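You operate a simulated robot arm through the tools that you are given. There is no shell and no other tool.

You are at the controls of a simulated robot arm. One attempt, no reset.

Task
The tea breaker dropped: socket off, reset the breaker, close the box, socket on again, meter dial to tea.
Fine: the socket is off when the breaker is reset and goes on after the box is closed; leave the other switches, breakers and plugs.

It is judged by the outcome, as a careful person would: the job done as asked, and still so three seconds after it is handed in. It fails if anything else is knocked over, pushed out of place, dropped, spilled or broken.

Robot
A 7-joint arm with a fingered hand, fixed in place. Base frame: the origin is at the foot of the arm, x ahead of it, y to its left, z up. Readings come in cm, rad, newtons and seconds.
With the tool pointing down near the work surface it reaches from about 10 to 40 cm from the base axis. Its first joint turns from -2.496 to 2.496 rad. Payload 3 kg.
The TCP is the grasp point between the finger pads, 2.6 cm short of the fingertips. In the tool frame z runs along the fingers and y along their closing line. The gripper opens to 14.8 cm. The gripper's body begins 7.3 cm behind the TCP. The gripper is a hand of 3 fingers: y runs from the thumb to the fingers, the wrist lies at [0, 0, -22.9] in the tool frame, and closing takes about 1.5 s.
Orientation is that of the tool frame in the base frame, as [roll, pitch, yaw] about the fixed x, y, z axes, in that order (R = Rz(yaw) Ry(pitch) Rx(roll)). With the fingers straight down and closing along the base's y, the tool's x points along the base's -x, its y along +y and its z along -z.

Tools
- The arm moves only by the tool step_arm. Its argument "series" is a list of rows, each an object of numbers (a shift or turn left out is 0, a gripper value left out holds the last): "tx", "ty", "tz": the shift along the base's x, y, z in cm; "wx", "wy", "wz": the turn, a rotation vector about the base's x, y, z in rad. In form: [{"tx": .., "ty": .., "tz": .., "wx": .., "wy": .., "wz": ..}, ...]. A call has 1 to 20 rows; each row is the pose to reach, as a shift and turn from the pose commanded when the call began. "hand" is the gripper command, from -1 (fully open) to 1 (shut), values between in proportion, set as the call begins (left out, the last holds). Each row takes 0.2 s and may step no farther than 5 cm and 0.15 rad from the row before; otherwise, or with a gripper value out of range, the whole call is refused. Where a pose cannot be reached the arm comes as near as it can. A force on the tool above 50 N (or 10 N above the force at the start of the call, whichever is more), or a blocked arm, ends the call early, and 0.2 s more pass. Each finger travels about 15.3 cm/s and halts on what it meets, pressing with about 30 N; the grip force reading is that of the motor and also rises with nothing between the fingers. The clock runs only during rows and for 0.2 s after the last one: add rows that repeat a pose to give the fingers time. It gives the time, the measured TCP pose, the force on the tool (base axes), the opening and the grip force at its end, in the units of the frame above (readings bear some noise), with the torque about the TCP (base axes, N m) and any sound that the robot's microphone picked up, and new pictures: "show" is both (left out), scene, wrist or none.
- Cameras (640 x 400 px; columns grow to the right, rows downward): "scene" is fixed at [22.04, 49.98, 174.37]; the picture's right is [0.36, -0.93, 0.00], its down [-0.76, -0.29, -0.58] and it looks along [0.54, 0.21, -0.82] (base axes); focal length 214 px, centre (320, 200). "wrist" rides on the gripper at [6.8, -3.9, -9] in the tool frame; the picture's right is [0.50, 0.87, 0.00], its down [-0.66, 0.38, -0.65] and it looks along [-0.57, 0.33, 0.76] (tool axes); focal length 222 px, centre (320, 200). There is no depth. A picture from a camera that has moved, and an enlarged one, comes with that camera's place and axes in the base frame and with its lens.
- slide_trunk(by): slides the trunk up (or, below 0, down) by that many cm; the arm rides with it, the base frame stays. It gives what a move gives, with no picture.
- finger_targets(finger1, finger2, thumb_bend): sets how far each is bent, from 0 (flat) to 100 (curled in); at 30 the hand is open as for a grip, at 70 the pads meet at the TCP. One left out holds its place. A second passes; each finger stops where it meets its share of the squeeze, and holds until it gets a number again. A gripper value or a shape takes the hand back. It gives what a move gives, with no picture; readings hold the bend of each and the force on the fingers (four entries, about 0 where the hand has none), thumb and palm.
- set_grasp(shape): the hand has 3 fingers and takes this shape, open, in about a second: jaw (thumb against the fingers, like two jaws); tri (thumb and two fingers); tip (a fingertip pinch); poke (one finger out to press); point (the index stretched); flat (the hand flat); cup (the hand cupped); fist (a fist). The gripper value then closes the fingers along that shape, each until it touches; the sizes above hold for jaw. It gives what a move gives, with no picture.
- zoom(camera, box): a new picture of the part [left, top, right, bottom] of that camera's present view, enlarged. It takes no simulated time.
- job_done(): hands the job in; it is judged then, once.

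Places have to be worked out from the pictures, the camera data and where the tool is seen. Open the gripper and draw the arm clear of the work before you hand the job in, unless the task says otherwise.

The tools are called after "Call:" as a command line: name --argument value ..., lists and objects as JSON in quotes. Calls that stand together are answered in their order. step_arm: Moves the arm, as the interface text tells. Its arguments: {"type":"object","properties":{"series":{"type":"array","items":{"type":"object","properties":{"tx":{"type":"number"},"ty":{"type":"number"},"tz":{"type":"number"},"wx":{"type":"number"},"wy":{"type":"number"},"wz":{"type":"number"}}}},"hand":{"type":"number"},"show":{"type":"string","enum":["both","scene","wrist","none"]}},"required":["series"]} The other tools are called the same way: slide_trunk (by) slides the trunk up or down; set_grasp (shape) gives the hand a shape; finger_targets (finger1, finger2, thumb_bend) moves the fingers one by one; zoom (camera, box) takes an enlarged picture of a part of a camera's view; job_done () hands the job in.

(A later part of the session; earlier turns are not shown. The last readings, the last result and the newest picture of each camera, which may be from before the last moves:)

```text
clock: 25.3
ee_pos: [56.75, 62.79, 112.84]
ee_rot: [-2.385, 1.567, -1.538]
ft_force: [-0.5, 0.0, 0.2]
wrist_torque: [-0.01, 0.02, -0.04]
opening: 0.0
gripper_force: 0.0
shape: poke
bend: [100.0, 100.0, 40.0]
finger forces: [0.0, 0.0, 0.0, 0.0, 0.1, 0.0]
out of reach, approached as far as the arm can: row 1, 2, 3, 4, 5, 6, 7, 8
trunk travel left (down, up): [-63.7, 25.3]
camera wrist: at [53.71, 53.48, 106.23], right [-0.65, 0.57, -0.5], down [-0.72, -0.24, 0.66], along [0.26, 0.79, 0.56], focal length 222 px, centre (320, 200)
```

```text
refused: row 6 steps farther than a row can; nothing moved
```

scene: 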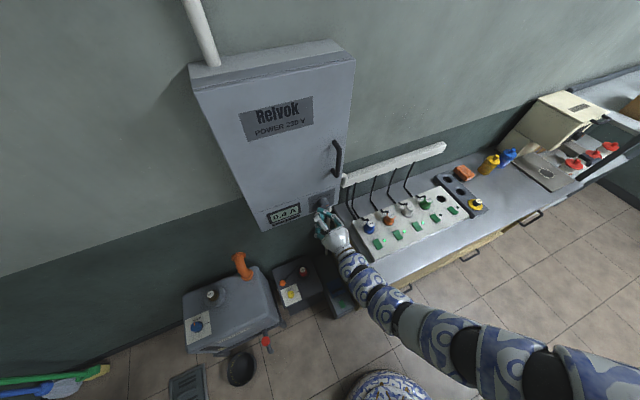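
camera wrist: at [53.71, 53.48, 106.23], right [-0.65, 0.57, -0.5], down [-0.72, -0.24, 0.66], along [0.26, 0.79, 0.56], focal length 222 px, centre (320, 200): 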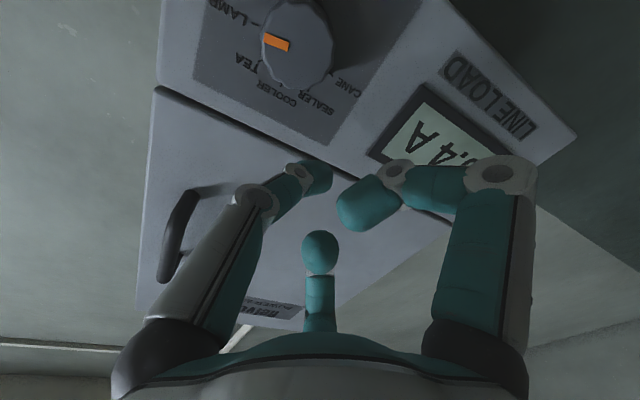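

Call:
step_arm --series '[{"tx": 2.9, "ty": -2.7}, {"tx": 5.8, "ty": -5.5}, {"tx": 8.7, "ty": -8.2}, {"tx": 11.6, "ty": -10.9, "tz": 1}, {"tx": 14.2, "ty": -13.3, "tz": 3}, {"tx": 16.8, "ty": -15.7, "tz": 6}, {"tx": 19.4, "ty": -18.1, "tz": 9}, {"tx": 22, "ty": -20.5, "tz": 12}, {"tx": 22, "ty": -20.5, "tz": 16}, {"tx": 22, "ty": -20.5, "tz": 20}, {"tx": 22, "ty": -20.5, "tz": 20}]'

```text
clock: 27.7
ee_pos: [86.56, 48.58, 131.74]
ee_rot: [-2.504, 1.565, -1.654]
ft_force: [0.4, -0.1, 0.0]
wrist_torque: [0.01, 0.0, -0.04]
opening: 0.01
gripper_force: 0.0
shape: poke
bend: [100.0, 100.0, 40.0]
finger forces: [0.1, 0.0, 0.0, 0.0, 0.0, 0.0]
out of reach, approached as far as the arm can: row 1, 2, 3, 4, 5, 6, 7, 8, 9, 10, 11
trunk travel left (down, up): [-63.7, 25.3]
camera wrist: at [83.52, 39.19, 125.11], right [-0.65, 0.57, -0.5], down [-0.72, -0.24, 0.66], along [0.26, 0.79, 0.56], focal length 222 px, centre (320, 200)
```

scene: 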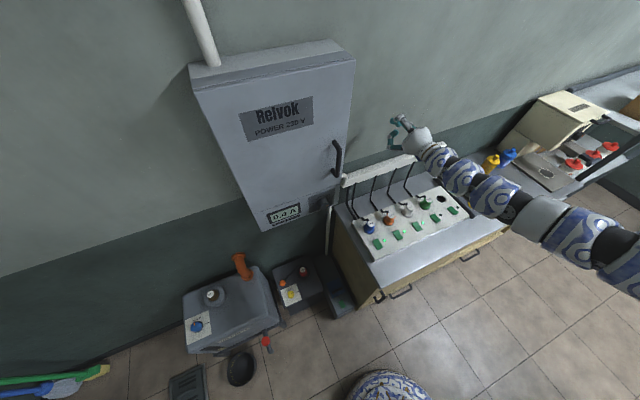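
wrist: 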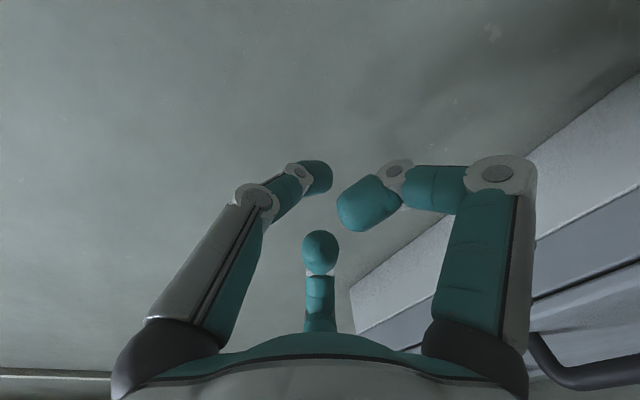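

The arm ended at (86.6, 48.6, 131.7), right of the box and in free space; the limit looks like wrist bend, so a low shoulder with the hand higher should relax it. I lower the trunk 15 cm and raise the hand with the arm.

Call:
slide_trunk --by -15

Call:
step_arm --series '[{"tz": 3}, {"tz": 6}, {"tz": 9}, {"tz": 12}, {"tz": 15}, {"tz": 18}, {"tz": 18}]'

```text
clock: 29.5
ee_pos: [86.63, 48.56, 116.81]
ee_rot: [-2.483, 1.566, -1.634]
ft_force: [0.5, 1.0, 0.7]
wrist_torque: [0.01, -0.01, 0.0]
opening: 0.0
gripper_force: 0.1
shape: poke
bend: [100.0, 100.0, 40.0]
finger forces: [0.0, 0.1, 0.1, 0.0, 0.0, 0.0]
trunk travel left (down, up): [-48.7, 40.3]
```

```text
clock: 31.1
ee_pos: [86.53, 48.76, 127.45]
ee_rot: [-0.421, 1.567, 0.426]
ft_force: [-0.1, -1.2, -0.4]
wrist_torque: [-0.01, -0.02, 0.0]
opening: 0.02
gripper_force: 0.1
shape: poke
bend: [100.0, 100.0, 40.0]
finger forces: [0.0, 0.1, 0.0, 0.1, 0.0, 0.0]
out of reach, approached as far as the arm can: row 1, 2, 4, 5, 6, 7
trunk travel left (down, up): [-48.7, 40.3]
camera wrist: at [83.55, 39.4, 120.75], right [-0.65, 0.57, -0.5], down [-0.72, -0.24, 0.65], along [0.25, 0.78, 0.57], focal length 222 px, centre (320, 200)
```

scene: 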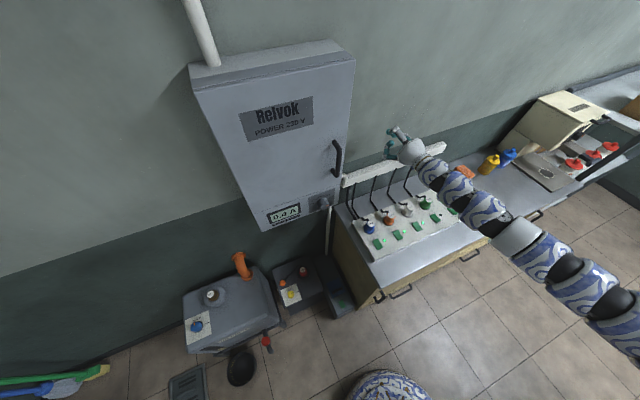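
wrist: 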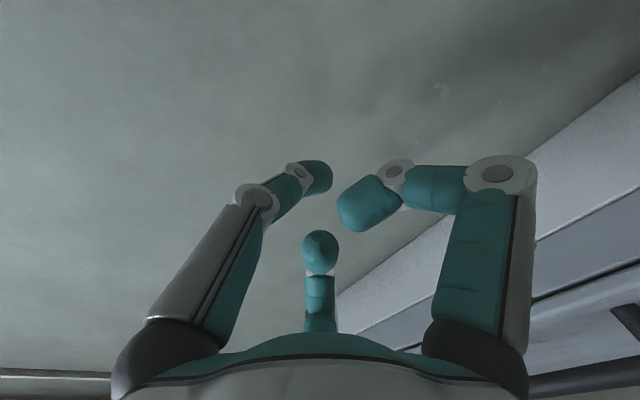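

The hand rose to 127 with the arm mostly stretched out to the right. I look closely at how the arm's links are arranged to understand the joint limits.

Call:
zoom --camera "scene" --box '[370, 100, 640, 400]'

```text
1.33 times, centred on (505, 250) of scene
camera zoom: at [22.04, 49.98, 174.37], right [0.36, -0.93, 0.0], down [-0.76, -0.29, -0.58], along [0.54, 0.21, -0.82], focal length 286 px, centre (73, 133)
```

zoom: 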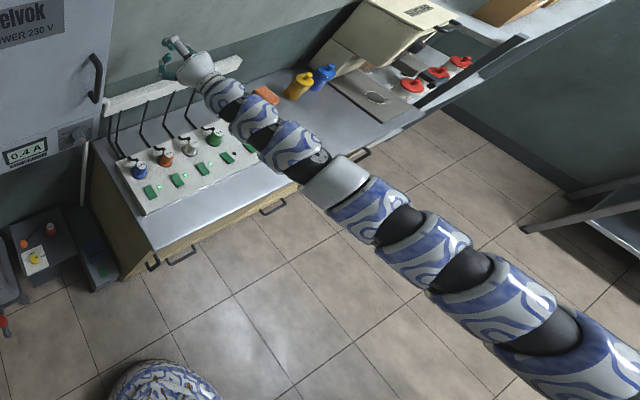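

The arm is nearly straight with the wrist aligned, so I suspect the extra 60° hand roll I added runs into a joint limit. I undo that roll in place (free space here) and see whether reach frees up.

Call:
step_arm --series '[{"wx": 0.092, "wy": 0.105}, {"wx": 0.185, "wy": 0.21}, {"wx": 0.277, "wy": 0.315}, {"wx": 0.37, "wy": 0.42}, {"wx": 0.462, "wy": 0.525}, {"wx": 0.555, "wy": 0.63}, {"wx": 0.647, "wy": 0.735}, {"wx": 0.69, "wy": 0.79}, {"wx": 0.69, "wy": 0.79}]' --show "none"

Call:
step_arm --series '[{"tx": -3, "ty": -3}, {"tx": -6, "ty": -6}, {"tx": -6, "ty": -6}]'

```text
clock: 33.1
ee_pos: [87.07, 48.79, 127.31]
ee_rot: [1.577, 0.524, 2.428]
ft_force: [0.6, -0.1, -0.6]
wrist_torque: [0.01, 0.02, 0.04]
opening: 0.0
gripper_force: 0.1
shape: poke
bend: [100.0, 100.0, 40.0]
finger forces: [0.0, 0.1, 0.0, 0.1, 0.0, 0.0]
trunk travel left (down, up): [-48.7, 40.3]
```

```text
clock: 33.9
ee_pos: [86.61, 48.15, 127.37]
ee_rot: [1.579, 0.525, 2.427]
ft_force: [0.3, 0.6, 0.3]
wrist_torque: [-0.03, 0.0, -0.02]
opening: 0.01
gripper_force: 0.0
shape: poke
bend: [100.0, 100.0, 40.0]
finger forces: [0.0, 0.1, 0.0, 0.0, 0.0, 0.1]
out of reach, approached as far as the arm can: row 1, 2, 3
trunk travel left (down, up): [-48.7, 40.3]
camera wrist: at [77.72, 43.92, 120.72], right [-0.65, 0.57, 0.5], down [-0.14, -0.74, 0.66], along [0.75, 0.36, 0.56], focal length 222 px, centre (320, 200)
```

scene: 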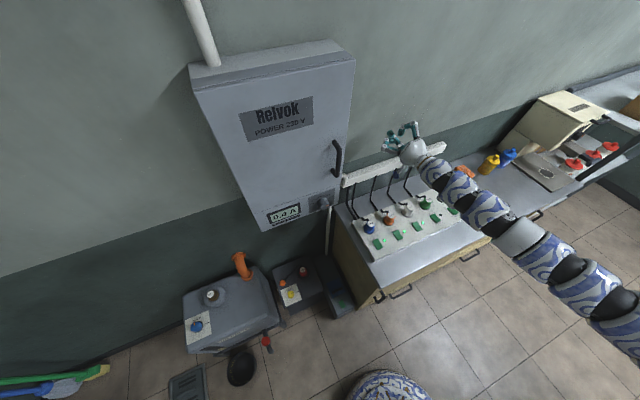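
wrist: 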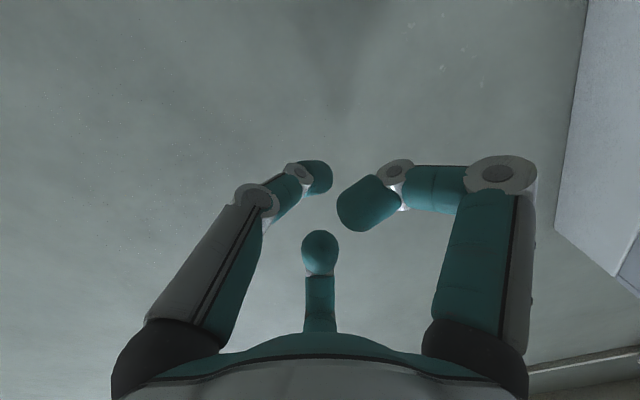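

Rolling back worked, but retreating still fails — consistent with a straight-arm singularity. I pitch the hand down again pivoting about the wrist to unlock the configuration, staying well above the plugs.

Call:
step_arm --series '[{"tx": -0.15, "ty": -0.18, "tz": -3.26, "wx": -0.107, "wy": 0.094}, {"tx": -0.61, "ty": -0.7, "tz": -6.45, "wx": -0.214, "wy": 0.189}, {"tx": -1.37, "ty": -1.55, "tz": -9.51, "wx": -0.321, "wy": 0.283}, {"tx": -2.4, "ty": -2.73, "tz": -12.38, "wx": -0.428, "wy": 0.377}, {"tx": -3.69, "ty": -4.2, "tz": -15, "wx": -0.536, "wy": 0.472}, {"tx": -5.22, "ty": -5.93, "tz": -17.3, "wx": -0.643, "wy": 0.566}, {"tx": -6.94, "ty": -7.89, "tz": -19.26, "wx": -0.75, "wy": 0.66}, {"tx": -8.84, "ty": -10.04, "tz": -20.83, "wx": -0.857, "wy": 0.754}, {"tx": -8.84, "ty": -10.04, "tz": -20.83, "wx": -0.857, "wy": 0.754}]' --show "scene"

Call:
step_arm --series '[{"tx": -3, "ty": -3}, {"tx": -6, "ty": -6, "tz": 2}, {"tx": -8, "ty": -8, "tz": 4}, {"tx": -8, "ty": -8, "tz": 4}]'

```text
clock: 35.9
ee_pos: [87.42, 41.84, 107.94]
ee_rot: [2.21, 0.511, 2.528]
ft_force: [-0.3, 0.4, 0.0]
wrist_torque: [-0.02, 0.01, -0.02]
opening: 0.01
gripper_force: 0.0
shape: poke
bend: [100.0, 100.0, 40.0]
finger forces: [0.1, 0.1, 0.1, 0.1, 0.1, 0.1]
out of reach, approached as far as the arm can: row 2, 3, 4, 5, 6, 7, 8, 9
trunk travel left (down, up): [-48.7, 40.3]
```

scene: 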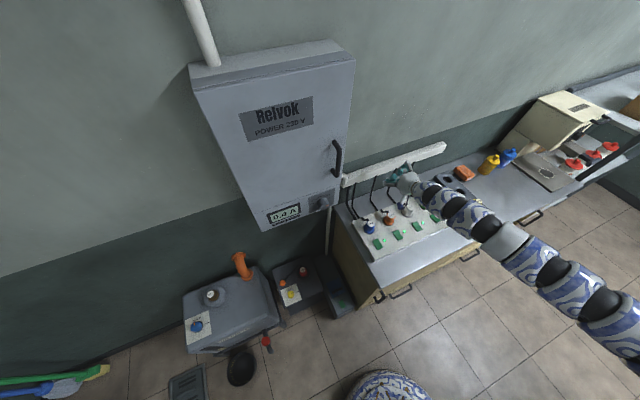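

```text
clock: 36.9
ee_pos: [87.38, 41.87, 108.11]
ee_rot: [2.211, 0.511, 2.529]
ft_force: [1.0, 0.8, 0.3]
wrist_torque: [0.0, -0.02, -0.01]
opening: 0.0
gripper_force: 0.0
shape: poke
bend: [100.0, 100.0, 40.0]
finger forces: [0.1, 0.0, 0.0, 0.1, 0.1, 0.0]
out of reach, approached as far as the arm can: row 1, 2, 3, 4
trunk travel left (down, up): [-48.7, 40.3]
camera wrist: at [76.18, 38.16, 106.83], right [-0.34, 0.87, 0.36], down [0.02, -0.38, 0.93], along [0.94, 0.32, 0.11], focal length 222 px, centre (320, 200)
```

scene: 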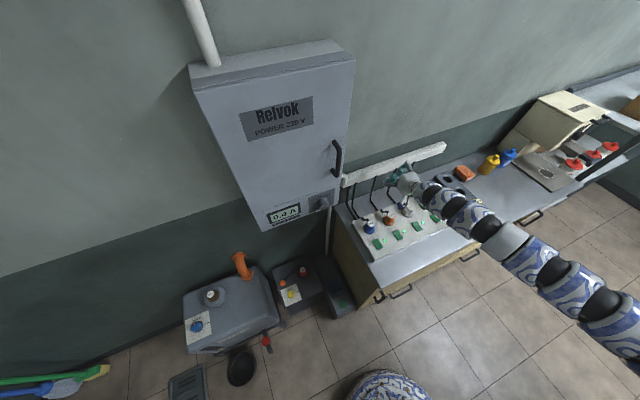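
wrist: 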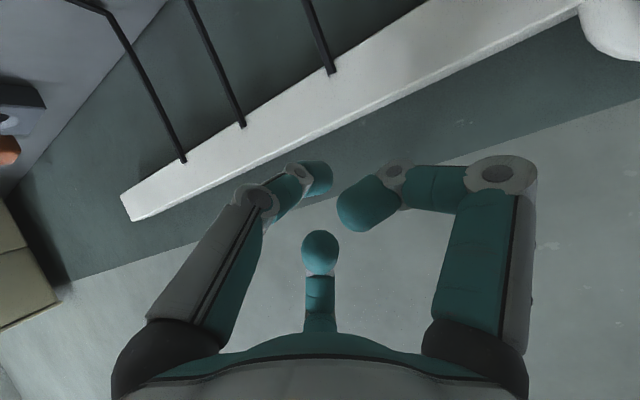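

Still stuck near full stretch. I go back to the known-good tool-down posture over the sockets (same relation to the shoulder as earlier), rotating gradually while keeping above the plugs.

Call:
step_arm --series '[{"tx": -0.6, "ty": -2.5, "tz": 1, "wx": -0.09, "wy": 0.09, "wz": 0.04}, {"tx": -1.2, "ty": -5, "tz": 1, "wx": -0.18, "wy": 0.18, "wz": 0.08}, {"tx": -1.8, "ty": -7.5, "tz": 0, "wx": -0.27, "wy": 0.27, "wz": 0.12}, {"tx": -2.4, "ty": -10, "tz": 0, "wx": -0.36, "wy": 0.36, "wz": 0.16}, {"tx": -3, "ty": -12.5, "tz": -1, "wx": -0.45, "wy": 0.45, "wz": 0.2}, {"tx": -3.6, "ty": -15, "tz": -2, "wx": -0.54, "wy": 0.54, "wz": 0.24}, {"tx": -4.2, "ty": -17.5, "tz": -4, "wx": -0.63, "wy": 0.63, "wz": 0.28}, {"tx": -5, "ty": -20, "tz": -6, "wx": -0.726, "wy": 0.728, "wz": 0.32}, {"tx": -5, "ty": -20, "tz": -6, "wx": -0.726, "wy": 0.728, "wz": 0.32}]' --show "scene"

```text
clock: 39.1
ee_pos: [90.08, 33.55, 89.78]
ee_rot: [2.606, 0.596, 2.696]
ft_force: [-0.3, 0.3, 0.1]
wrist_torque: [-0.03, 0.01, -0.03]
opening: 0.0
gripper_force: 0.1
shape: poke
bend: [100.0, 100.0, 40.0]
finger forces: [0.0, 0.0, 0.0, 0.1, 0.2, 0.1]
out of reach, approached as far as the arm can: row 1, 2, 3, 4, 5, 6, 7, 8, 9
trunk travel left (down, up): [-48.7, 40.3]
stopped in row 9: the arm was blocked; the commanded pose is now the measured one
```

scene: 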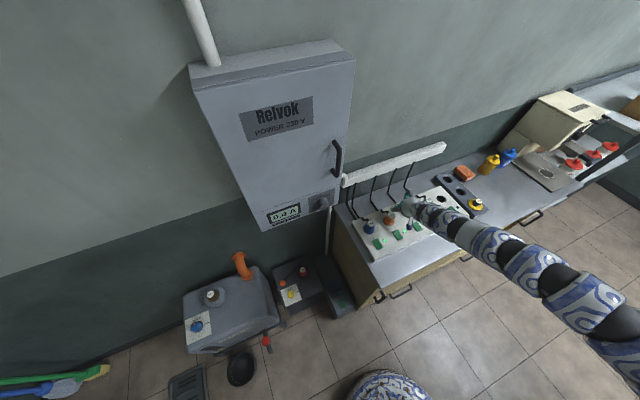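

The arm reports blocked with the hand low beside the COOLER plug. I check the pictures before lifting straight up with the trunk.

Call:
zoom --camera "wrist" --box '[0, 0, 640, 400]'

Call:
zoom --camera "scene" --box '[340, 150, 500, 270]'

```text
1.00 times, centred on (320, 200) of wrist (not enlarged: the box is as wide or as high as the picture)
camera zoom: at [78.65, 30.1, 90.94], right [-0.28, 0.96, 0.09], down [0.1, -0.06, 0.99], along [0.96, 0.28, -0.08], focal length 222 px, centre (320, 200)
```

zoom: 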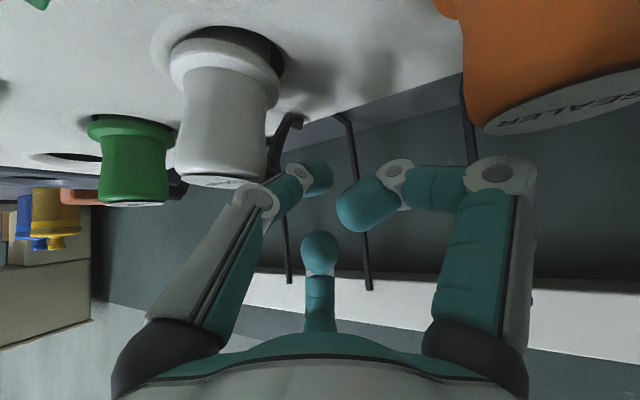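

```text
3.33 times, centred on (420, 210) of scene
camera zoom: at [22.04, 49.98, 174.37], right [0.36, -0.93, 0.0], down [-0.76, -0.29, -0.58], along [0.54, 0.21, -0.82], focal length 715 px, centre (-13, 167)
```

zoom: 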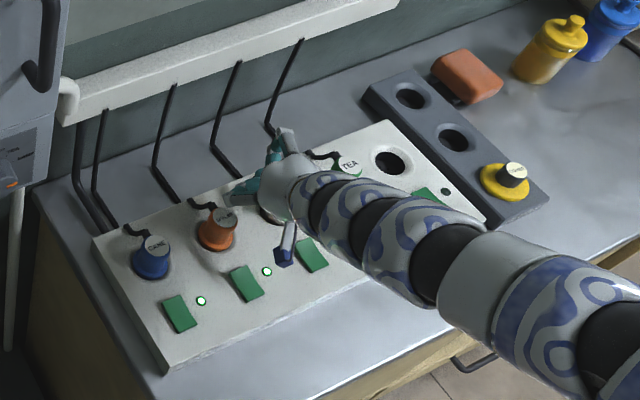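

The hand is just beside the COOLER plug, low over the panel; nothing looks displaced. I lift straight up with the trunk.

Call:
slide_trunk --by 25

Call:
step_arm --series '[{"tz": 0}]'

Call:
zoom --camera "scene" --box '[340, 130, 540, 280]'

```text
clock: 41.6
ee_pos: [90.05, 33.32, 114.77]
ee_rot: [2.605, 0.593, 2.694]
ft_force: [-0.3, 0.4, 0.7]
wrist_torque: [-0.02, 0.01, 0.04]
opening: 0.01
gripper_force: 0.1
shape: poke
bend: [100.0, 100.0, 40.0]
finger forces: [0.0, 0.0, 0.0, 0.0, 0.0, 0.0]
trunk travel left (down, up): [-73.7, 15.3]
```

```text
clock: 42.0
ee_pos: [90.06, 33.38, 114.79]
ee_rot: [2.605, 0.593, 2.695]
ft_force: [0.3, 0.4, -0.3]
wrist_torque: [-0.01, 0.03, 0.03]
opening: 0.0
gripper_force: 0.0
shape: poke
bend: [100.0, 100.0, 40.0]
finger forces: [0.0, 0.0, 0.0, 0.1, 0.0, 0.0]
trunk travel left (down, up): [-73.7, 15.3]
camera wrist: at [78.7, 30.02, 115.84], right [-0.27, 0.96, 0.09], down [0.1, -0.06, 0.99], along [0.96, 0.28, -0.08], focal length 222 px, centre (320, 200)
```

scene: 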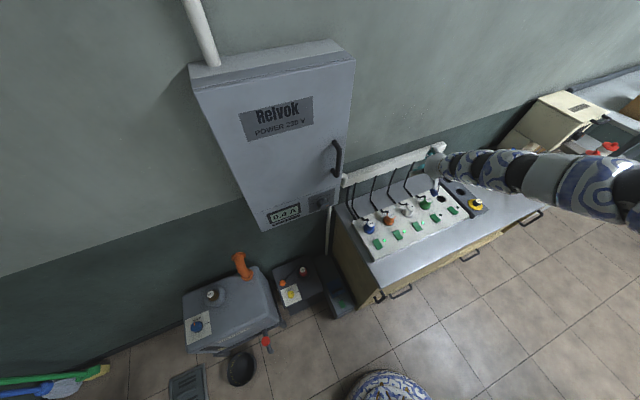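
wrist: 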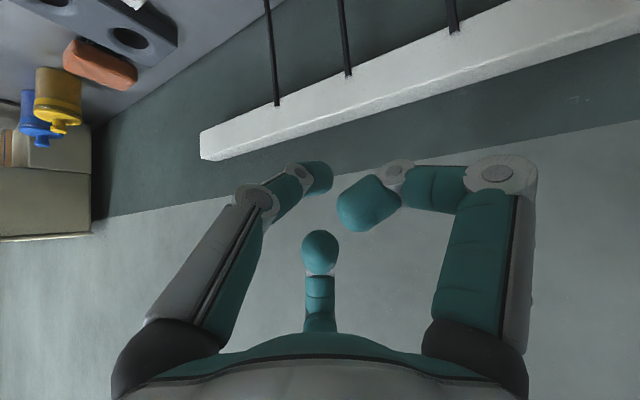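

```text
2.67 times, centred on (440, 205) of scene
camera zoom: at [22.04, 49.98, 174.37], right [0.36, -0.93, 0.0], down [-0.76, -0.29, -0.58], along [0.54, 0.21, -0.82], focal length 572 px, centre (0, 187)
```

zoom: 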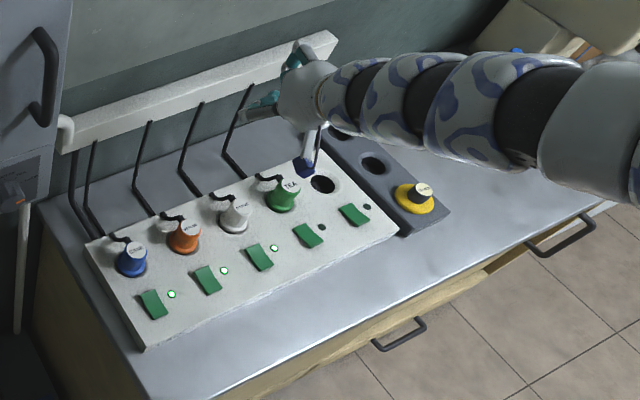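

The panel is undisturbed (three lamps lit, tea dark). Now with free space around, I test small single-direction moves to find which direction is limited.

Call:
step_arm --series '[{"tx": -2, "ty": -1}, {"tx": -4, "ty": -2}, {"tx": -4, "ty": -2}]' --show "none"

Call:
step_arm --series '[{"tz": 2}, {"tz": 4}, {"tz": 4}]' --show "none"

Call:
step_arm --series '[{"wz": -0.14}, {"wz": -0.28}, {"wz": -0.28}]' --show "none"

Call:
step_arm --series '[{"tx": -2, "ty": -1}, {"tx": -4, "ty": -2}, {"tx": -4, "ty": -2}]' --show "scene"

```text
clock: 42.9
ee_pos: [86.42, 31.69, 114.72]
ee_rot: [2.609, 0.593, 2.696]
ft_force: [0.1, -0.5, 0.1]
wrist_torque: [-0.02, 0.0, -0.03]
opening: 0.03
gripper_force: 0.1
shape: poke
bend: [100.0, 100.0, 40.0]
finger forces: [0.0, 0.0, 0.0, 0.0, 0.1, 0.0]
out of reach, approached as far as the arm can: row 2, 3
trunk travel left (down, up): [-73.7, 15.3]
```

```text
clock: 43.6
ee_pos: [86.78, 31.87, 115.6]
ee_rot: [2.605, 0.598, 2.692]
ft_force: [0.1, -0.5, -0.7]
wrist_torque: [0.0, -0.04, 0.03]
opening: 0.0
gripper_force: 0.1
shape: poke
bend: [100.0, 100.0, 40.0]
finger forces: [0.0, 0.0, 0.1, 0.0, 0.0, 0.0]
out of reach, approached as far as the arm can: row 1, 2, 3
trunk travel left (down, up): [-73.7, 15.3]
```

```text
clock: 44.5
ee_pos: [86.86, 31.9, 115.59]
ee_rot: [2.605, 0.595, 2.414]
ft_force: [-0.2, -0.8, 0.0]
wrist_torque: [0.0, -0.01, -0.03]
opening: 0.03
gripper_force: 0.1
shape: poke
bend: [100.0, 100.0, 40.0]
finger forces: [0.0, 0.0, 0.0, 0.0, 0.0, 0.1]
trunk travel left (down, up): [-73.7, 15.3]
```

```text
clock: 45.2
ee_pos: [84.13, 30.98, 114.94]
ee_rot: [2.608, 0.595, 2.415]
ft_force: [0.0, -0.7, -1.1]
wrist_torque: [-0.03, 0.0, 0.0]
opening: 0.0
gripper_force: 0.0
shape: poke
bend: [100.0, 100.0, 40.0]
finger forces: [0.0, 0.0, 0.0, 0.1, 0.0, 0.0]
out of reach, approached as far as the arm can: row 2, 3
trunk travel left (down, up): [-73.7, 15.3]
```

scene: 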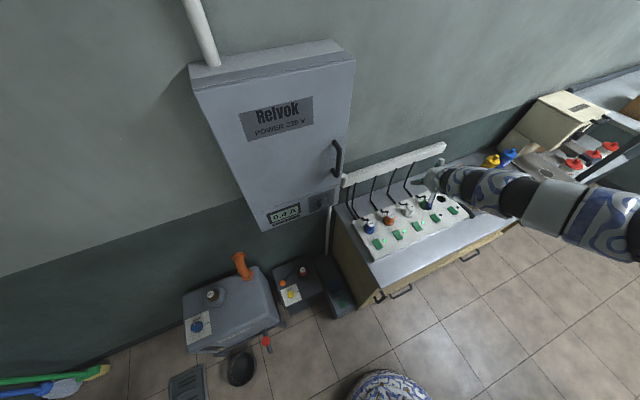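

Rotating the hand rightward freed the motion: the wrist had run straight (aligned with the forearm), which blocks bending the other way. I pitch the hand back to pointing down about the wrist, restoring the initial yaw.

Call:
step_arm --series '[{"tx": -1.7, "ty": -0.2, "tz": -1.3, "wx": -0.035, "wy": 0.092, "wz": 0.066}, {"tx": -3.5, "ty": -0.4, "tz": -2.5, "wx": -0.07, "wy": 0.184, "wz": 0.133}, {"tx": -5.4, "ty": -0.6, "tz": -3.6, "wx": -0.105, "wy": 0.276, "wz": 0.199}, {"tx": -7.4, "ty": -0.7, "tz": -4.6, "wx": -0.14, "wy": 0.368, "wz": 0.266}, {"tx": -9.5, "ty": -0.9, "tz": -5.4, "wx": -0.176, "wy": 0.459, "wz": 0.332}, {"tx": -11.6, "ty": -1.1, "tz": -6, "wx": -0.211, "wy": 0.551, "wz": 0.398}, {"tx": -13.8, "ty": -1.3, "tz": -6.4, "wx": -0.246, "wy": 0.643, "wz": 0.465}, {"tx": -16, "ty": -1.4, "tz": -6.6, "wx": -0.281, "wy": 0.735, "wz": 0.531}, {"tx": -16, "ty": -1.4, "tz": -6.6, "wx": -0.281, "wy": 0.735, "wz": 0.531}]'

```text
clock: 47.2
ee_pos: [71.34, 32.75, 100.96]
ee_rot: [2.983, 0.441, 2.858]
ft_force: [-0.3, -0.1, 0.5]
wrist_torque: [0.0, 0.0, -0.02]
opening: 0.0
gripper_force: 0.1
shape: poke
bend: [100.0, 100.0, 40.0]
finger forces: [0.0, 0.1, 0.1, 0.0, 0.0, 0.1]
out of reach, approached as far as the arm can: row 1, 2, 3, 4, 5, 6, 7, 8, 9
trunk travel left (down, up): [-73.7, 15.3]
camera wrist: at [60.6, 30.34, 105.62], right [-0.25, 0.96, -0.09], down [0.35, 0.18, 0.92], along [0.9, 0.2, -0.39], focal length 222 px, centre (320, 200)
```

scene: 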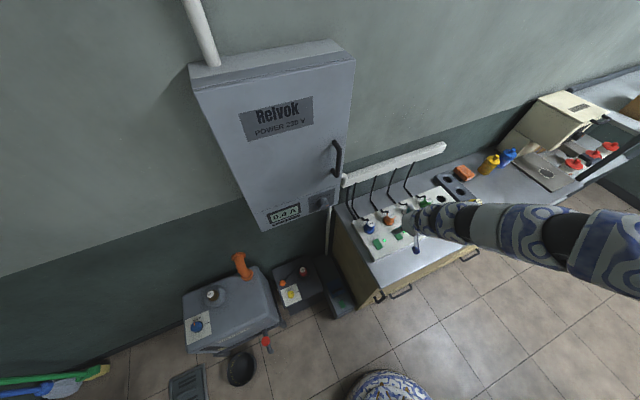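
wrist: 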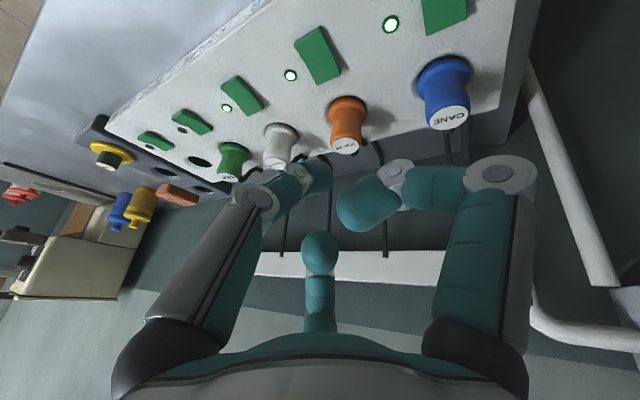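

The shoulder must be quite high, so with the wrist low the forearm itself points down and the wrist runs straight. I raise the hand with the arm while finishing the turn to straight down.

Call:
step_arm --series '[{"tz": 4}, {"tz": 8}, {"tx": -1, "ty": -0.5, "tz": 12}, {"tx": -2, "ty": -1, "tz": 16, "wx": -0.015, "wy": 0.076, "wz": 0.04}, {"tx": -3, "ty": -1.5, "tz": 20, "wx": -0.03, "wy": 0.153, "wz": 0.081}, {"tx": -4, "ty": -2, "tz": 23, "wx": -0.045, "wy": 0.23, "wz": 0.121}, {"tx": -5, "ty": -2.5, "tz": 26, "wx": -0.062, "wy": 0.306, "wz": 0.162}, {"tx": -6, "ty": -3, "tz": 29, "wx": -0.078, "wy": 0.383, "wz": 0.202}, {"tx": -6, "ty": -3, "tz": 32, "wx": -0.093, "wy": 0.459, "wz": 0.243}, {"tx": -6, "ty": -3, "tz": 32, "wx": -0.093, "wy": 0.459, "wz": 0.243}]'

```text
clock: 49.5
ee_pos: [57.89, 42.46, 102.41]
ee_rot: [3.095, 0.387, 2.937]
ft_force: [-0.1, -0.3, -0.1]
wrist_torque: [-0.01, -0.03, 0.01]
opening: 0.0
gripper_force: 0.0
shape: poke
bend: [100.0, 100.0, 40.0]
finger forces: [0.0, 0.0, 0.1, 0.1, 0.1, 0.1]
out of reach, approached as far as the arm can: row 1, 2, 3, 4, 5, 6, 7, 8, 9, 10
trunk travel left (down, up): [-73.7, 15.3]
camera wrist: at [47.55, 40.22, 108.0], right [-0.29, 0.94, -0.15], down [0.42, 0.27, 0.87], along [0.86, 0.19, -0.47], focal length 222 px, centre (320, 200)
```

scene: 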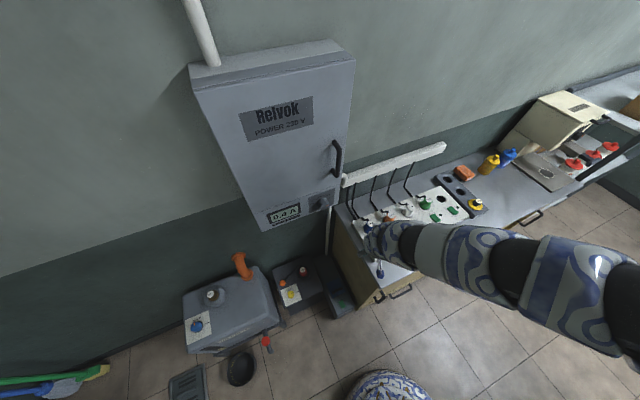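
wrist: 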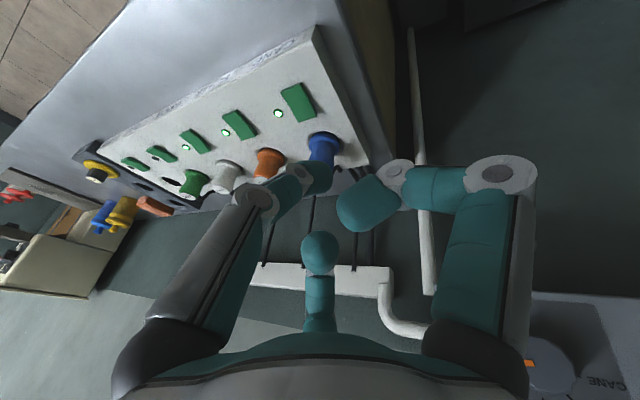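

Upward moves still slide sideways, so some wrist joint is at its stop. Here in free space I test whether turning the tool about vertical frees the upward motion.

Call:
step_arm --series '[{"wz": -0.15}, {"wz": -0.3}, {"wz": -0.45}, {"wz": -0.45}]' --show "none"

Call:
step_arm --series '[{"tz": 3}, {"tz": 6}, {"tz": 9}, {"tz": 9}]' --show "scene"

```text
clock: 50.5
ee_pos: [57.56, 43.02, 102.35]
ee_rot: [3.094, 0.388, 2.488]
ft_force: [0.1, -0.3, -1.1]
wrist_torque: [-0.01, 0.03, 0.03]
opening: 0.02
gripper_force: 0.2
shape: poke
bend: [100.0, 100.0, 40.0]
finger forces: [0.1, 0.1, 0.0, 0.0, 0.0, 0.0]
trunk travel left (down, up): [-73.7, 15.3]
```

```text
clock: 51.5
ee_pos: [57.78, 43.99, 110.61]
ee_rot: [3.098, 0.39, 2.488]
ft_force: [-0.2, -0.2, 0.1]
wrist_torque: [0.03, -0.01, -0.01]
opening: 0.0
gripper_force: 0.1
shape: poke
bend: [100.0, 100.0, 40.0]
finger forces: [0.1, 0.1, 0.0, 0.0, 0.0, 0.0]
out of reach, approached as far as the arm can: row 3, 4
trunk travel left (down, up): [-73.7, 15.3]
```

scene: 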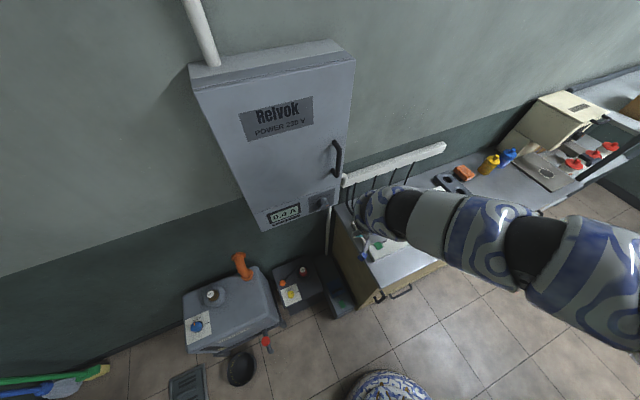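

Turning the tool clockwise (−z) freed upward motion by 8 cm, so the last joint's roll was at its stop. I keep turning that way and raise again.

Call:
step_arm --series '[{"wz": -0.15}, {"wz": -0.3}, {"wz": -0.45}, {"wz": -0.6, "tz": 2}, {"wz": -0.75, "tz": 4}, {"wz": -0.9, "tz": 7}, {"wz": -0.9, "tz": 10}, {"wz": -0.9, "tz": 13}, {"wz": -0.9, "tz": 16}, {"wz": -0.9, "tz": 20}, {"wz": -0.9, "tz": 20}]'

```text
clock: 53.9
ee_pos: [56.89, 40.97, 128.11]
ee_rot: [3.095, 0.39, 1.589]
ft_force: [-0.3, -0.1, -0.2]
wrist_torque: [-0.02, -0.01, -0.01]
opening: 0.0
gripper_force: 0.1
shape: poke
bend: [100.0, 100.0, 40.0]
finger forces: [0.1, 0.0, 0.0, 0.1, 0.0, 0.1]
out of reach, approached as far as the arm can: row 5, 6, 7, 8, 9, 10, 11
trunk travel left (down, up): [-73.7, 15.3]
camera wrist: at [52.33, 50.64, 133.79], right [0.86, 0.49, -0.15], down [0.35, -0.35, 0.87], along [0.38, -0.8, -0.47], focal length 222 px, centre (320, 200)
```

scene: 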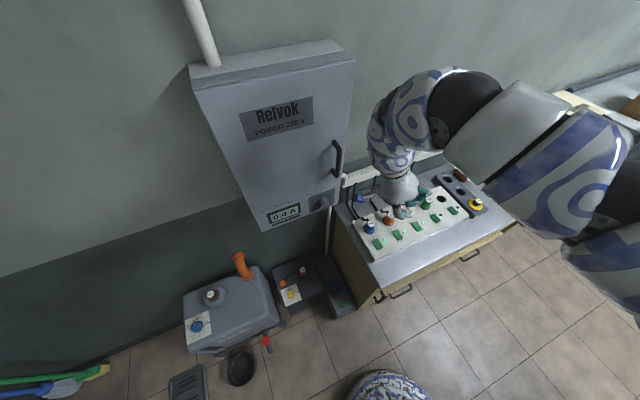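
wrist: 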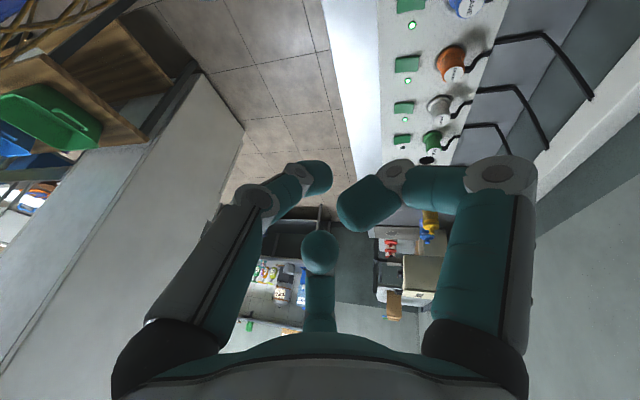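

The arm moves freely now. I swing the hand up to point horizontally at the door with the tool x-axis upward (thumb on the hinge side), drawing the wrist back so the fingers stay more than 10 cm from the door.

Call:
step_arm --series '[{"tx": 0.3, "ty": 1.5, "tz": -0.4, "wx": 0.1177, "wy": -0.0401, "wz": -0.0283}, {"tx": 0.6, "ty": 3, "tz": -0.8, "wx": 0.2354, "wy": -0.0801, "wz": -0.0566}, {"tx": 0.9, "ty": 4.4, "tz": -1.2, "wx": 0.3531, "wy": -0.1202, "wz": -0.0849}, {"tx": 1.2, "ty": 5.9, "tz": -1.6, "wx": 0.4708, "wy": -0.1603, "wz": -0.1133}, {"tx": 1.75, "ty": 7.15, "tz": -0.6, "wx": 0.5884, "wy": -0.2003, "wz": -0.1416}, {"tx": 2.3, "ty": 8.4, "tz": 0.4, "wx": 0.7061, "wy": -0.2404, "wz": -0.1699}, {"tx": 2.85, "ty": 9.65, "tz": 1.4, "wx": 0.8238, "wy": -0.2804, "wz": -0.1982}, {"tx": 3.4, "ty": 10.9, "tz": 2.4, "wx": 0.9415, "wy": -0.3205, "wz": -0.2265}, {"tx": 3.4, "ty": 10.9, "tz": 2.4, "wx": 0.9415, "wy": -0.3205, "wz": -0.2265}]'

```text
clock: 55.9
ee_pos: [60.93, 55.19, 130.83]
ee_rot: [2.839, -0.558, 1.354]
ft_force: [0.3, -0.1, 0.8]
wrist_torque: [-0.01, 0.06, 0.02]
opening: 0.01
gripper_force: 0.1
shape: poke
bend: [100.0, 100.0, 40.0]
finger forces: [0.1, 0.1, 0.0, 0.0, 0.0, 0.1]
out of reach, approached as far as the arm can: row 7, 8, 9
trunk travel left (down, up): [-73.7, 15.3]
camera wrist: at [54.94, 58.36, 140.81], right [0.87, 0.1, 0.48], down [-0.04, -0.96, 0.28], along [0.49, -0.26, -0.83], focal length 222 px, centre (320, 200)
```

scene: 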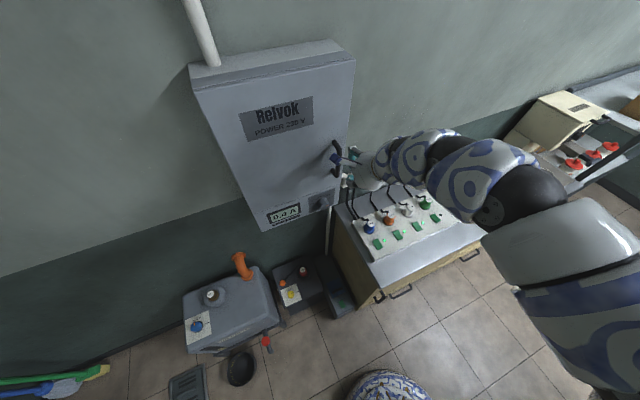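
wrist: 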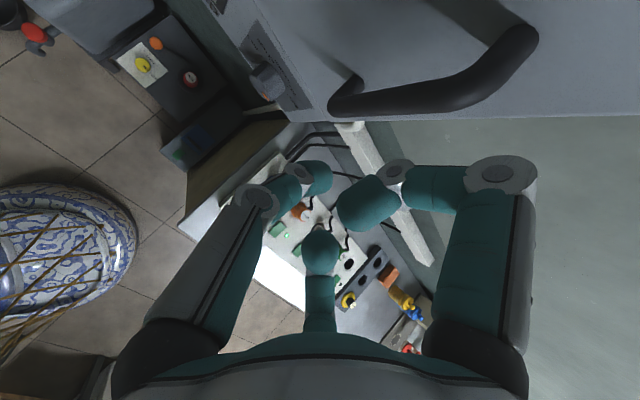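

The handle is close to the hand's left side, so before changing height I shift 8 cm to the right, parallel to the door.

Call:
step_arm --series '[{"tx": 2, "ty": -2.5}, {"tx": 4, "ty": -5}, {"tx": 6, "ty": -7.5}, {"tx": 6, "ty": -7.5}]' --show "none"

Call:
slide_trunk --by -20

Call:
step_arm --series '[{"tz": 4}, {"tz": 8}, {"tz": 12}, {"tz": 16}, {"tz": 20}, {"tz": 20}]'

```text
clock: 56.9
ee_pos: [66.37, 50.81, 130.91]
ee_rot: [2.807, -0.532, 1.348]
ft_force: [0.4, 0.6, -0.3]
wrist_torque: [0.0, 0.02, -0.05]
opening: 0.02
gripper_force: 0.0
shape: poke
bend: [100.0, 100.0, 40.0]
finger forces: [0.0, 0.1, 0.0, 0.0, 0.1, 0.1]
out of reach, approached as far as the arm can: row 1, 2, 3, 4
trunk travel left (down, up): [-73.7, 15.3]
```

```text
clock: 59.0
ee_pos: [66.3, 50.91, 110.84]
ee_rot: [2.808, -0.532, 1.348]
ft_force: [-0.5, 0.0, 0.3]
wrist_torque: [-0.01, -0.01, -0.02]
opening: 0.01
gripper_force: 0.2
shape: poke
bend: [100.0, 100.0, 40.0]
finger forces: [0.0, 0.0, 0.1, 0.0, 0.0, 0.1]
trunk travel left (down, up): [-53.7, 35.3]
```

```text
clock: 60.4
ee_pos: [66.66, 50.74, 130.94]
ee_rot: [2.805, -0.528, 1.345]
ft_force: [0.4, -0.5, -0.3]
wrist_torque: [-0.02, 0.0, 0.0]
opening: 0.0
gripper_force: 0.1
shape: poke
bend: [100.0, 100.0, 40.0]
finger forces: [0.0, 0.0, 0.0, 0.1, 0.0, 0.0]
trunk travel left (down, up): [-53.7, 35.3]
camera wrist: at [60.51, 54.39, 140.61], right [0.86, 0.1, 0.5], down [-0.07, -0.95, 0.31], along [0.5, -0.3, -0.81], focal length 222 px, centre (320, 200)
```

scene: 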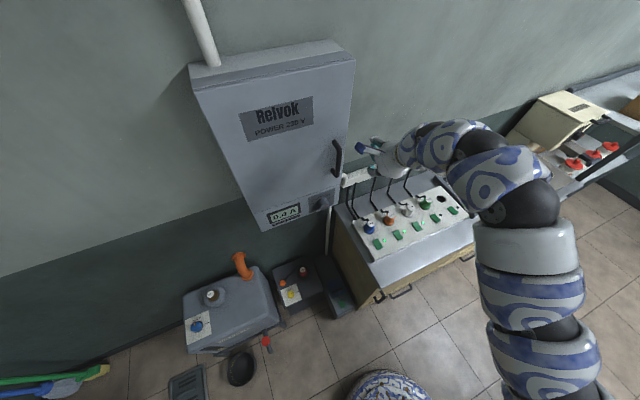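
wrist: 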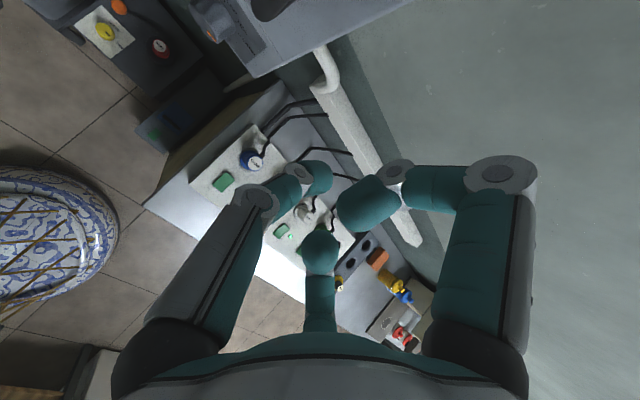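

The picture now shows the shoulder around z ≈ 113 (trunk −35), a long upper arm and a short forearm; wrist distance must be ~66–90 cm. To work close to the box I keep lowering the trunk while raising the hand.

Call:
slide_trunk --by -20

Call:
step_arm --series '[{"tz": 4}, {"tz": 8}, {"tz": 12}, {"tz": 16}, {"tz": 20}, {"tz": 20}]'

```text
clock: 62.6
ee_pos: [66.54, 50.79, 110.91]
ee_rot: [2.805, -0.53, 1.347]
ft_force: [0.4, 0.5, 0.3]
wrist_torque: [0.0, 0.0, 0.0]
opening: 0.0
gripper_force: 0.1
shape: poke
bend: [100.0, 100.0, 40.0]
finger forces: [0.0, 0.0, 0.0, 0.1, 0.0, 0.1]
trunk travel left (down, up): [-33.7, 55.3]
```

```text
clock: 64.0
ee_pos: [63.26, 48.38, 124.14]
ee_rot: [2.796, -0.529, 1.346]
ft_force: [-0.6, 0.6, 0.3]
wrist_torque: [-0.05, -0.01, -0.03]
opening: 0.0
gripper_force: 0.1
shape: poke
bend: [100.0, 100.0, 40.0]
finger forces: [0.0, 0.0, 0.0, 0.0, 0.0, 0.0]
out of reach, approached as far as the arm can: row 2, 3, 4, 5, 6
trunk travel left (down, up): [-33.7, 55.3]
camera wrist: at [56.99, 52.13, 133.79], right [0.86, 0.09, 0.5], down [-0.08, -0.95, 0.31], along [0.51, -0.31, -0.81], focal length 222 px, centre (320, 200)
```

scene: 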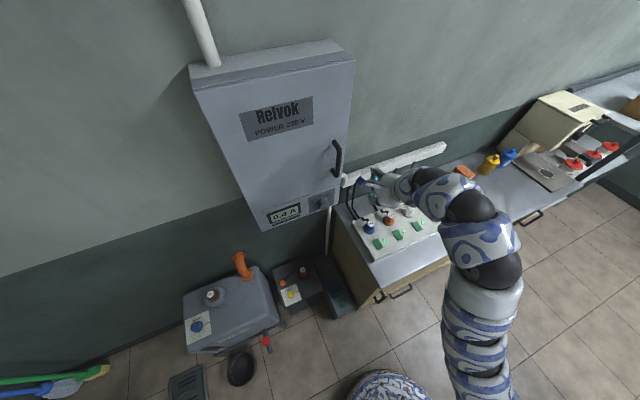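
wrist: 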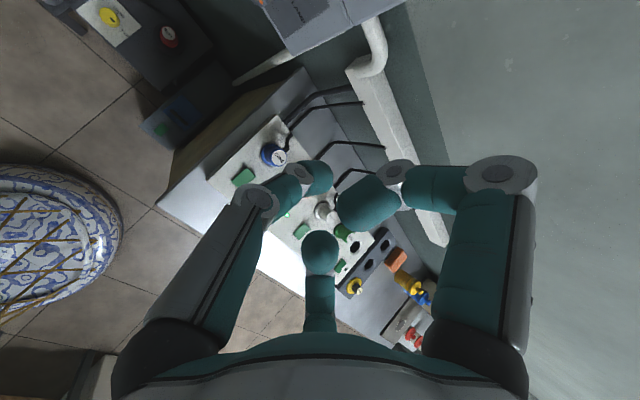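

Now the limit is maximum reach, which fits a shoulder at about z = 137 + trunk. I finish rotating the hand to horizontal while drawing the wrist back to about (47, 33, 135).

Call:
step_arm --series '[{"tx": 0.2, "ty": 0.6, "tz": 1.1, "wx": 0.1244, "wy": -0.0393, "wz": -0.018}, {"tx": 0.4, "ty": 1.3, "tz": 2.2, "wx": 0.2488, "wy": -0.0785, "wz": -0.036}, {"tx": 0.7, "ty": 2, "tz": 3.3, "wx": 0.3731, "wy": -0.1178, "wz": -0.054}, {"tx": 0.9, "ty": 2.6, "tz": 4.4, "wx": 0.4975, "wy": -0.157, "wz": -0.072}, {"tx": 0.4, "ty": 2.4, "tz": 6, "wx": 0.6219, "wy": -0.1963, "wz": -0.09}, {"tx": -0.1, "ty": 2.2, "tz": 7.6, "wx": 0.7463, "wy": -0.2355, "wz": -0.108}, {"tx": -0.6, "ty": 2, "tz": 9.2, "wx": 0.8706, "wy": -0.2748, "wz": -0.126}, {"tx": -1.2, "ty": 1.8, "tz": 10.9, "wx": 0.995, "wy": -0.314, "wz": -0.144}, {"tx": -1.2, "ty": 1.8, "tz": 10.9, "wx": 0.995, "wy": -0.314, "wz": -0.144}]'

```text
clock: 66.2
ee_pos: [65.01, 51.0, 135.24]
ee_rot: [3.102, -1.543, 0.68]
ft_force: [-0.1, -0.2, 0.4]
wrist_torque: [0.02, 0.03, -0.01]
opening: 0.0
gripper_force: 0.0
shape: poke
bend: [100.0, 100.0, 40.0]
finger forces: [0.1, 0.1, 0.0, 0.0, 0.0, 0.1]
out of reach, approached as far as the arm can: row 1, 2, 3, 4, 5, 6, 7, 8, 9
trunk travel left (down, up): [-33.7, 55.3]
stopped in row 9: the arm was blocked; the commanded pose is now the measured one
camera wrist: at [55.45, 48.88, 142.35], right [0.53, -0.69, 0.5], down [-0.31, -0.71, -0.64], along [0.79, 0.18, -0.59], focal length 222 px, centre (320, 200)
```

scene: 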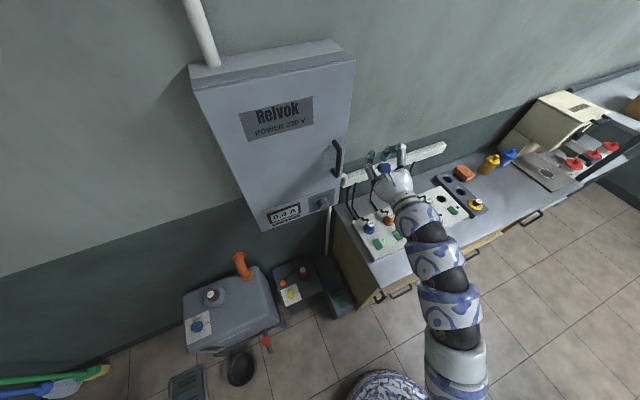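
wrist: 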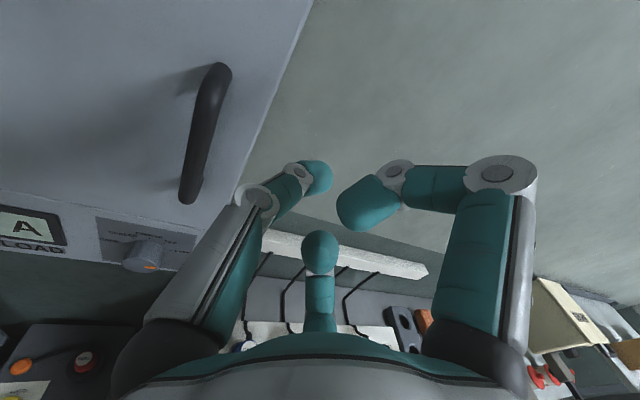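

The hand is now horizontal, facing the wall with an upright view of handle and dial. I test that I can back away a little from here.

Call:
step_arm --series '[{"tx": -1.5, "ty": -1.5}, {"tx": -3, "ty": -3}, {"tx": -4, "ty": -4}, {"tx": -4, "ty": -4}]'

Call:
zoom --camera "wrist" --box '[0, 30, 320, 290]'

```text
clock: 67.2
ee_pos: [63.0, 48.93, 138.17]
ee_rot: [-3.008, -1.543, 0.482]
ft_force: [-0.1, 0.5, -0.1]
wrist_torque: [0.02, -0.01, -0.02]
opening: 0.01
gripper_force: 0.3
shape: poke
bend: [100.0, 100.0, 40.0]
finger forces: [0.1, 0.0, 0.0, 0.0, 0.0, 0.0]
out of reach, approached as far as the arm can: row 1, 2, 3, 4
trunk travel left (down, up): [-33.7, 55.3]
camera wrist: at [53.51, 47.0, 145.31], right [0.51, -0.7, 0.5], down [-0.33, -0.69, -0.64], along [0.79, 0.16, -0.59], focal length 222 px, centre (320, 200)
```

scene: 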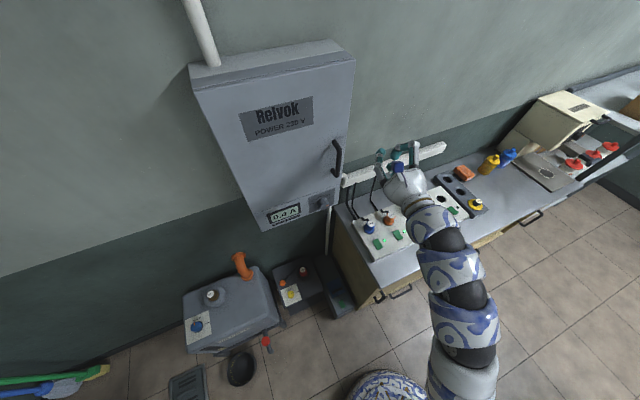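
wrist: 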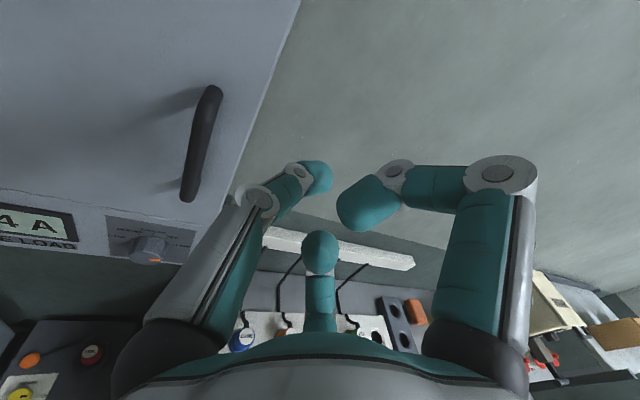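

```text
1.54 times, centred on (160, 160) of wrist
camera zoom: at [53.51, 47.0, 145.31], right [0.51, -0.7, 0.5], down [-0.33, -0.69, -0.64], along [0.79, 0.16, -0.59], focal length 342 px, centre (566, 262)
```

zoom: 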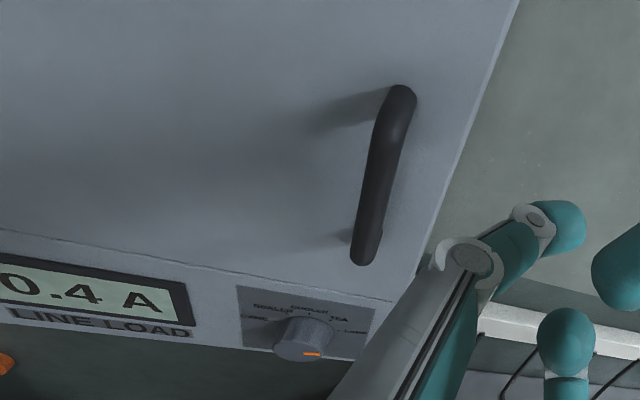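

Retreat is again only partial (distance to shoulder stays ~80), so some joint is still at a stop. I test whether rolling the hand back a bit frees it.

Call:
step_arm --series '[{"wx": -0.099, "wy": -0.112}, {"wx": -0.198, "wy": -0.225}, {"wx": -0.297, "wy": -0.337}, {"wx": -0.297, "wy": -0.337}]' --show "none"

Call:
step_arm --series '[{"tx": -1.5, "ty": -1.5}, {"tx": -3, "ty": -3}, {"tx": -3, "ty": -3}]' --show "none"

Call:
step_arm --series '[{"tz": -2}, {"tz": -4}, {"tz": -6}, {"tz": -6}]' --show "scene"

```text
clock: 68.2
ee_pos: [62.99, 50.79, 139.2]
ee_rot: [1.436, -1.123, 2.321]
ft_force: [0.3, -0.4, 0.5]
wrist_torque: [-0.02, -0.02, 0.04]
opening: 0.0
gripper_force: 0.0
shape: poke
bend: [100.0, 100.0, 40.0]
finger forces: [0.0, 0.1, 0.1, 0.0, 0.0, 0.0]
out of reach, approached as far as the arm can: row 1, 2, 3, 4
trunk travel left (down, up): [-33.7, 55.3]
```

```text
clock: 69.2
ee_pos: [62.86, 47.36, 141.16]
ee_rot: [1.434, -1.134, 2.282]
ft_force: [-0.3, 0.1, -0.6]
wrist_torque: [0.02, 0.0, 0.02]
opening: 0.0
gripper_force: 0.1
shape: poke
bend: [100.0, 100.0, 40.0]
finger forces: [0.0, 0.1, 0.0, 0.1, 0.1, 0.1]
out of reach, approached as far as the arm can: row 1, 2, 3
trunk travel left (down, up): [-33.7, 55.3]
stopped in row 3: the arm was blocked; the commanded pose is now the measured one
```

```text
clock: 70.2
ee_pos: [63.13, 50.02, 138.22]
ee_rot: [1.428, -1.138, 2.287]
ft_force: [0.4, 0.7, 0.4]
wrist_torque: [-0.02, 0.02, -0.01]
opening: 0.0
gripper_force: 0.1
shape: poke
bend: [100.0, 100.0, 40.0]
finger forces: [0.1, 0.1, 0.0, 0.1, 0.0, 0.0]
out of reach, approached as far as the arm can: row 1, 2, 3, 4
trunk travel left (down, up): [-33.7, 55.3]
```

scene: 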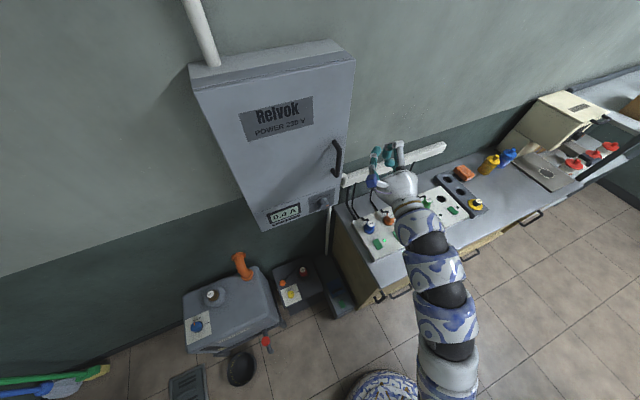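

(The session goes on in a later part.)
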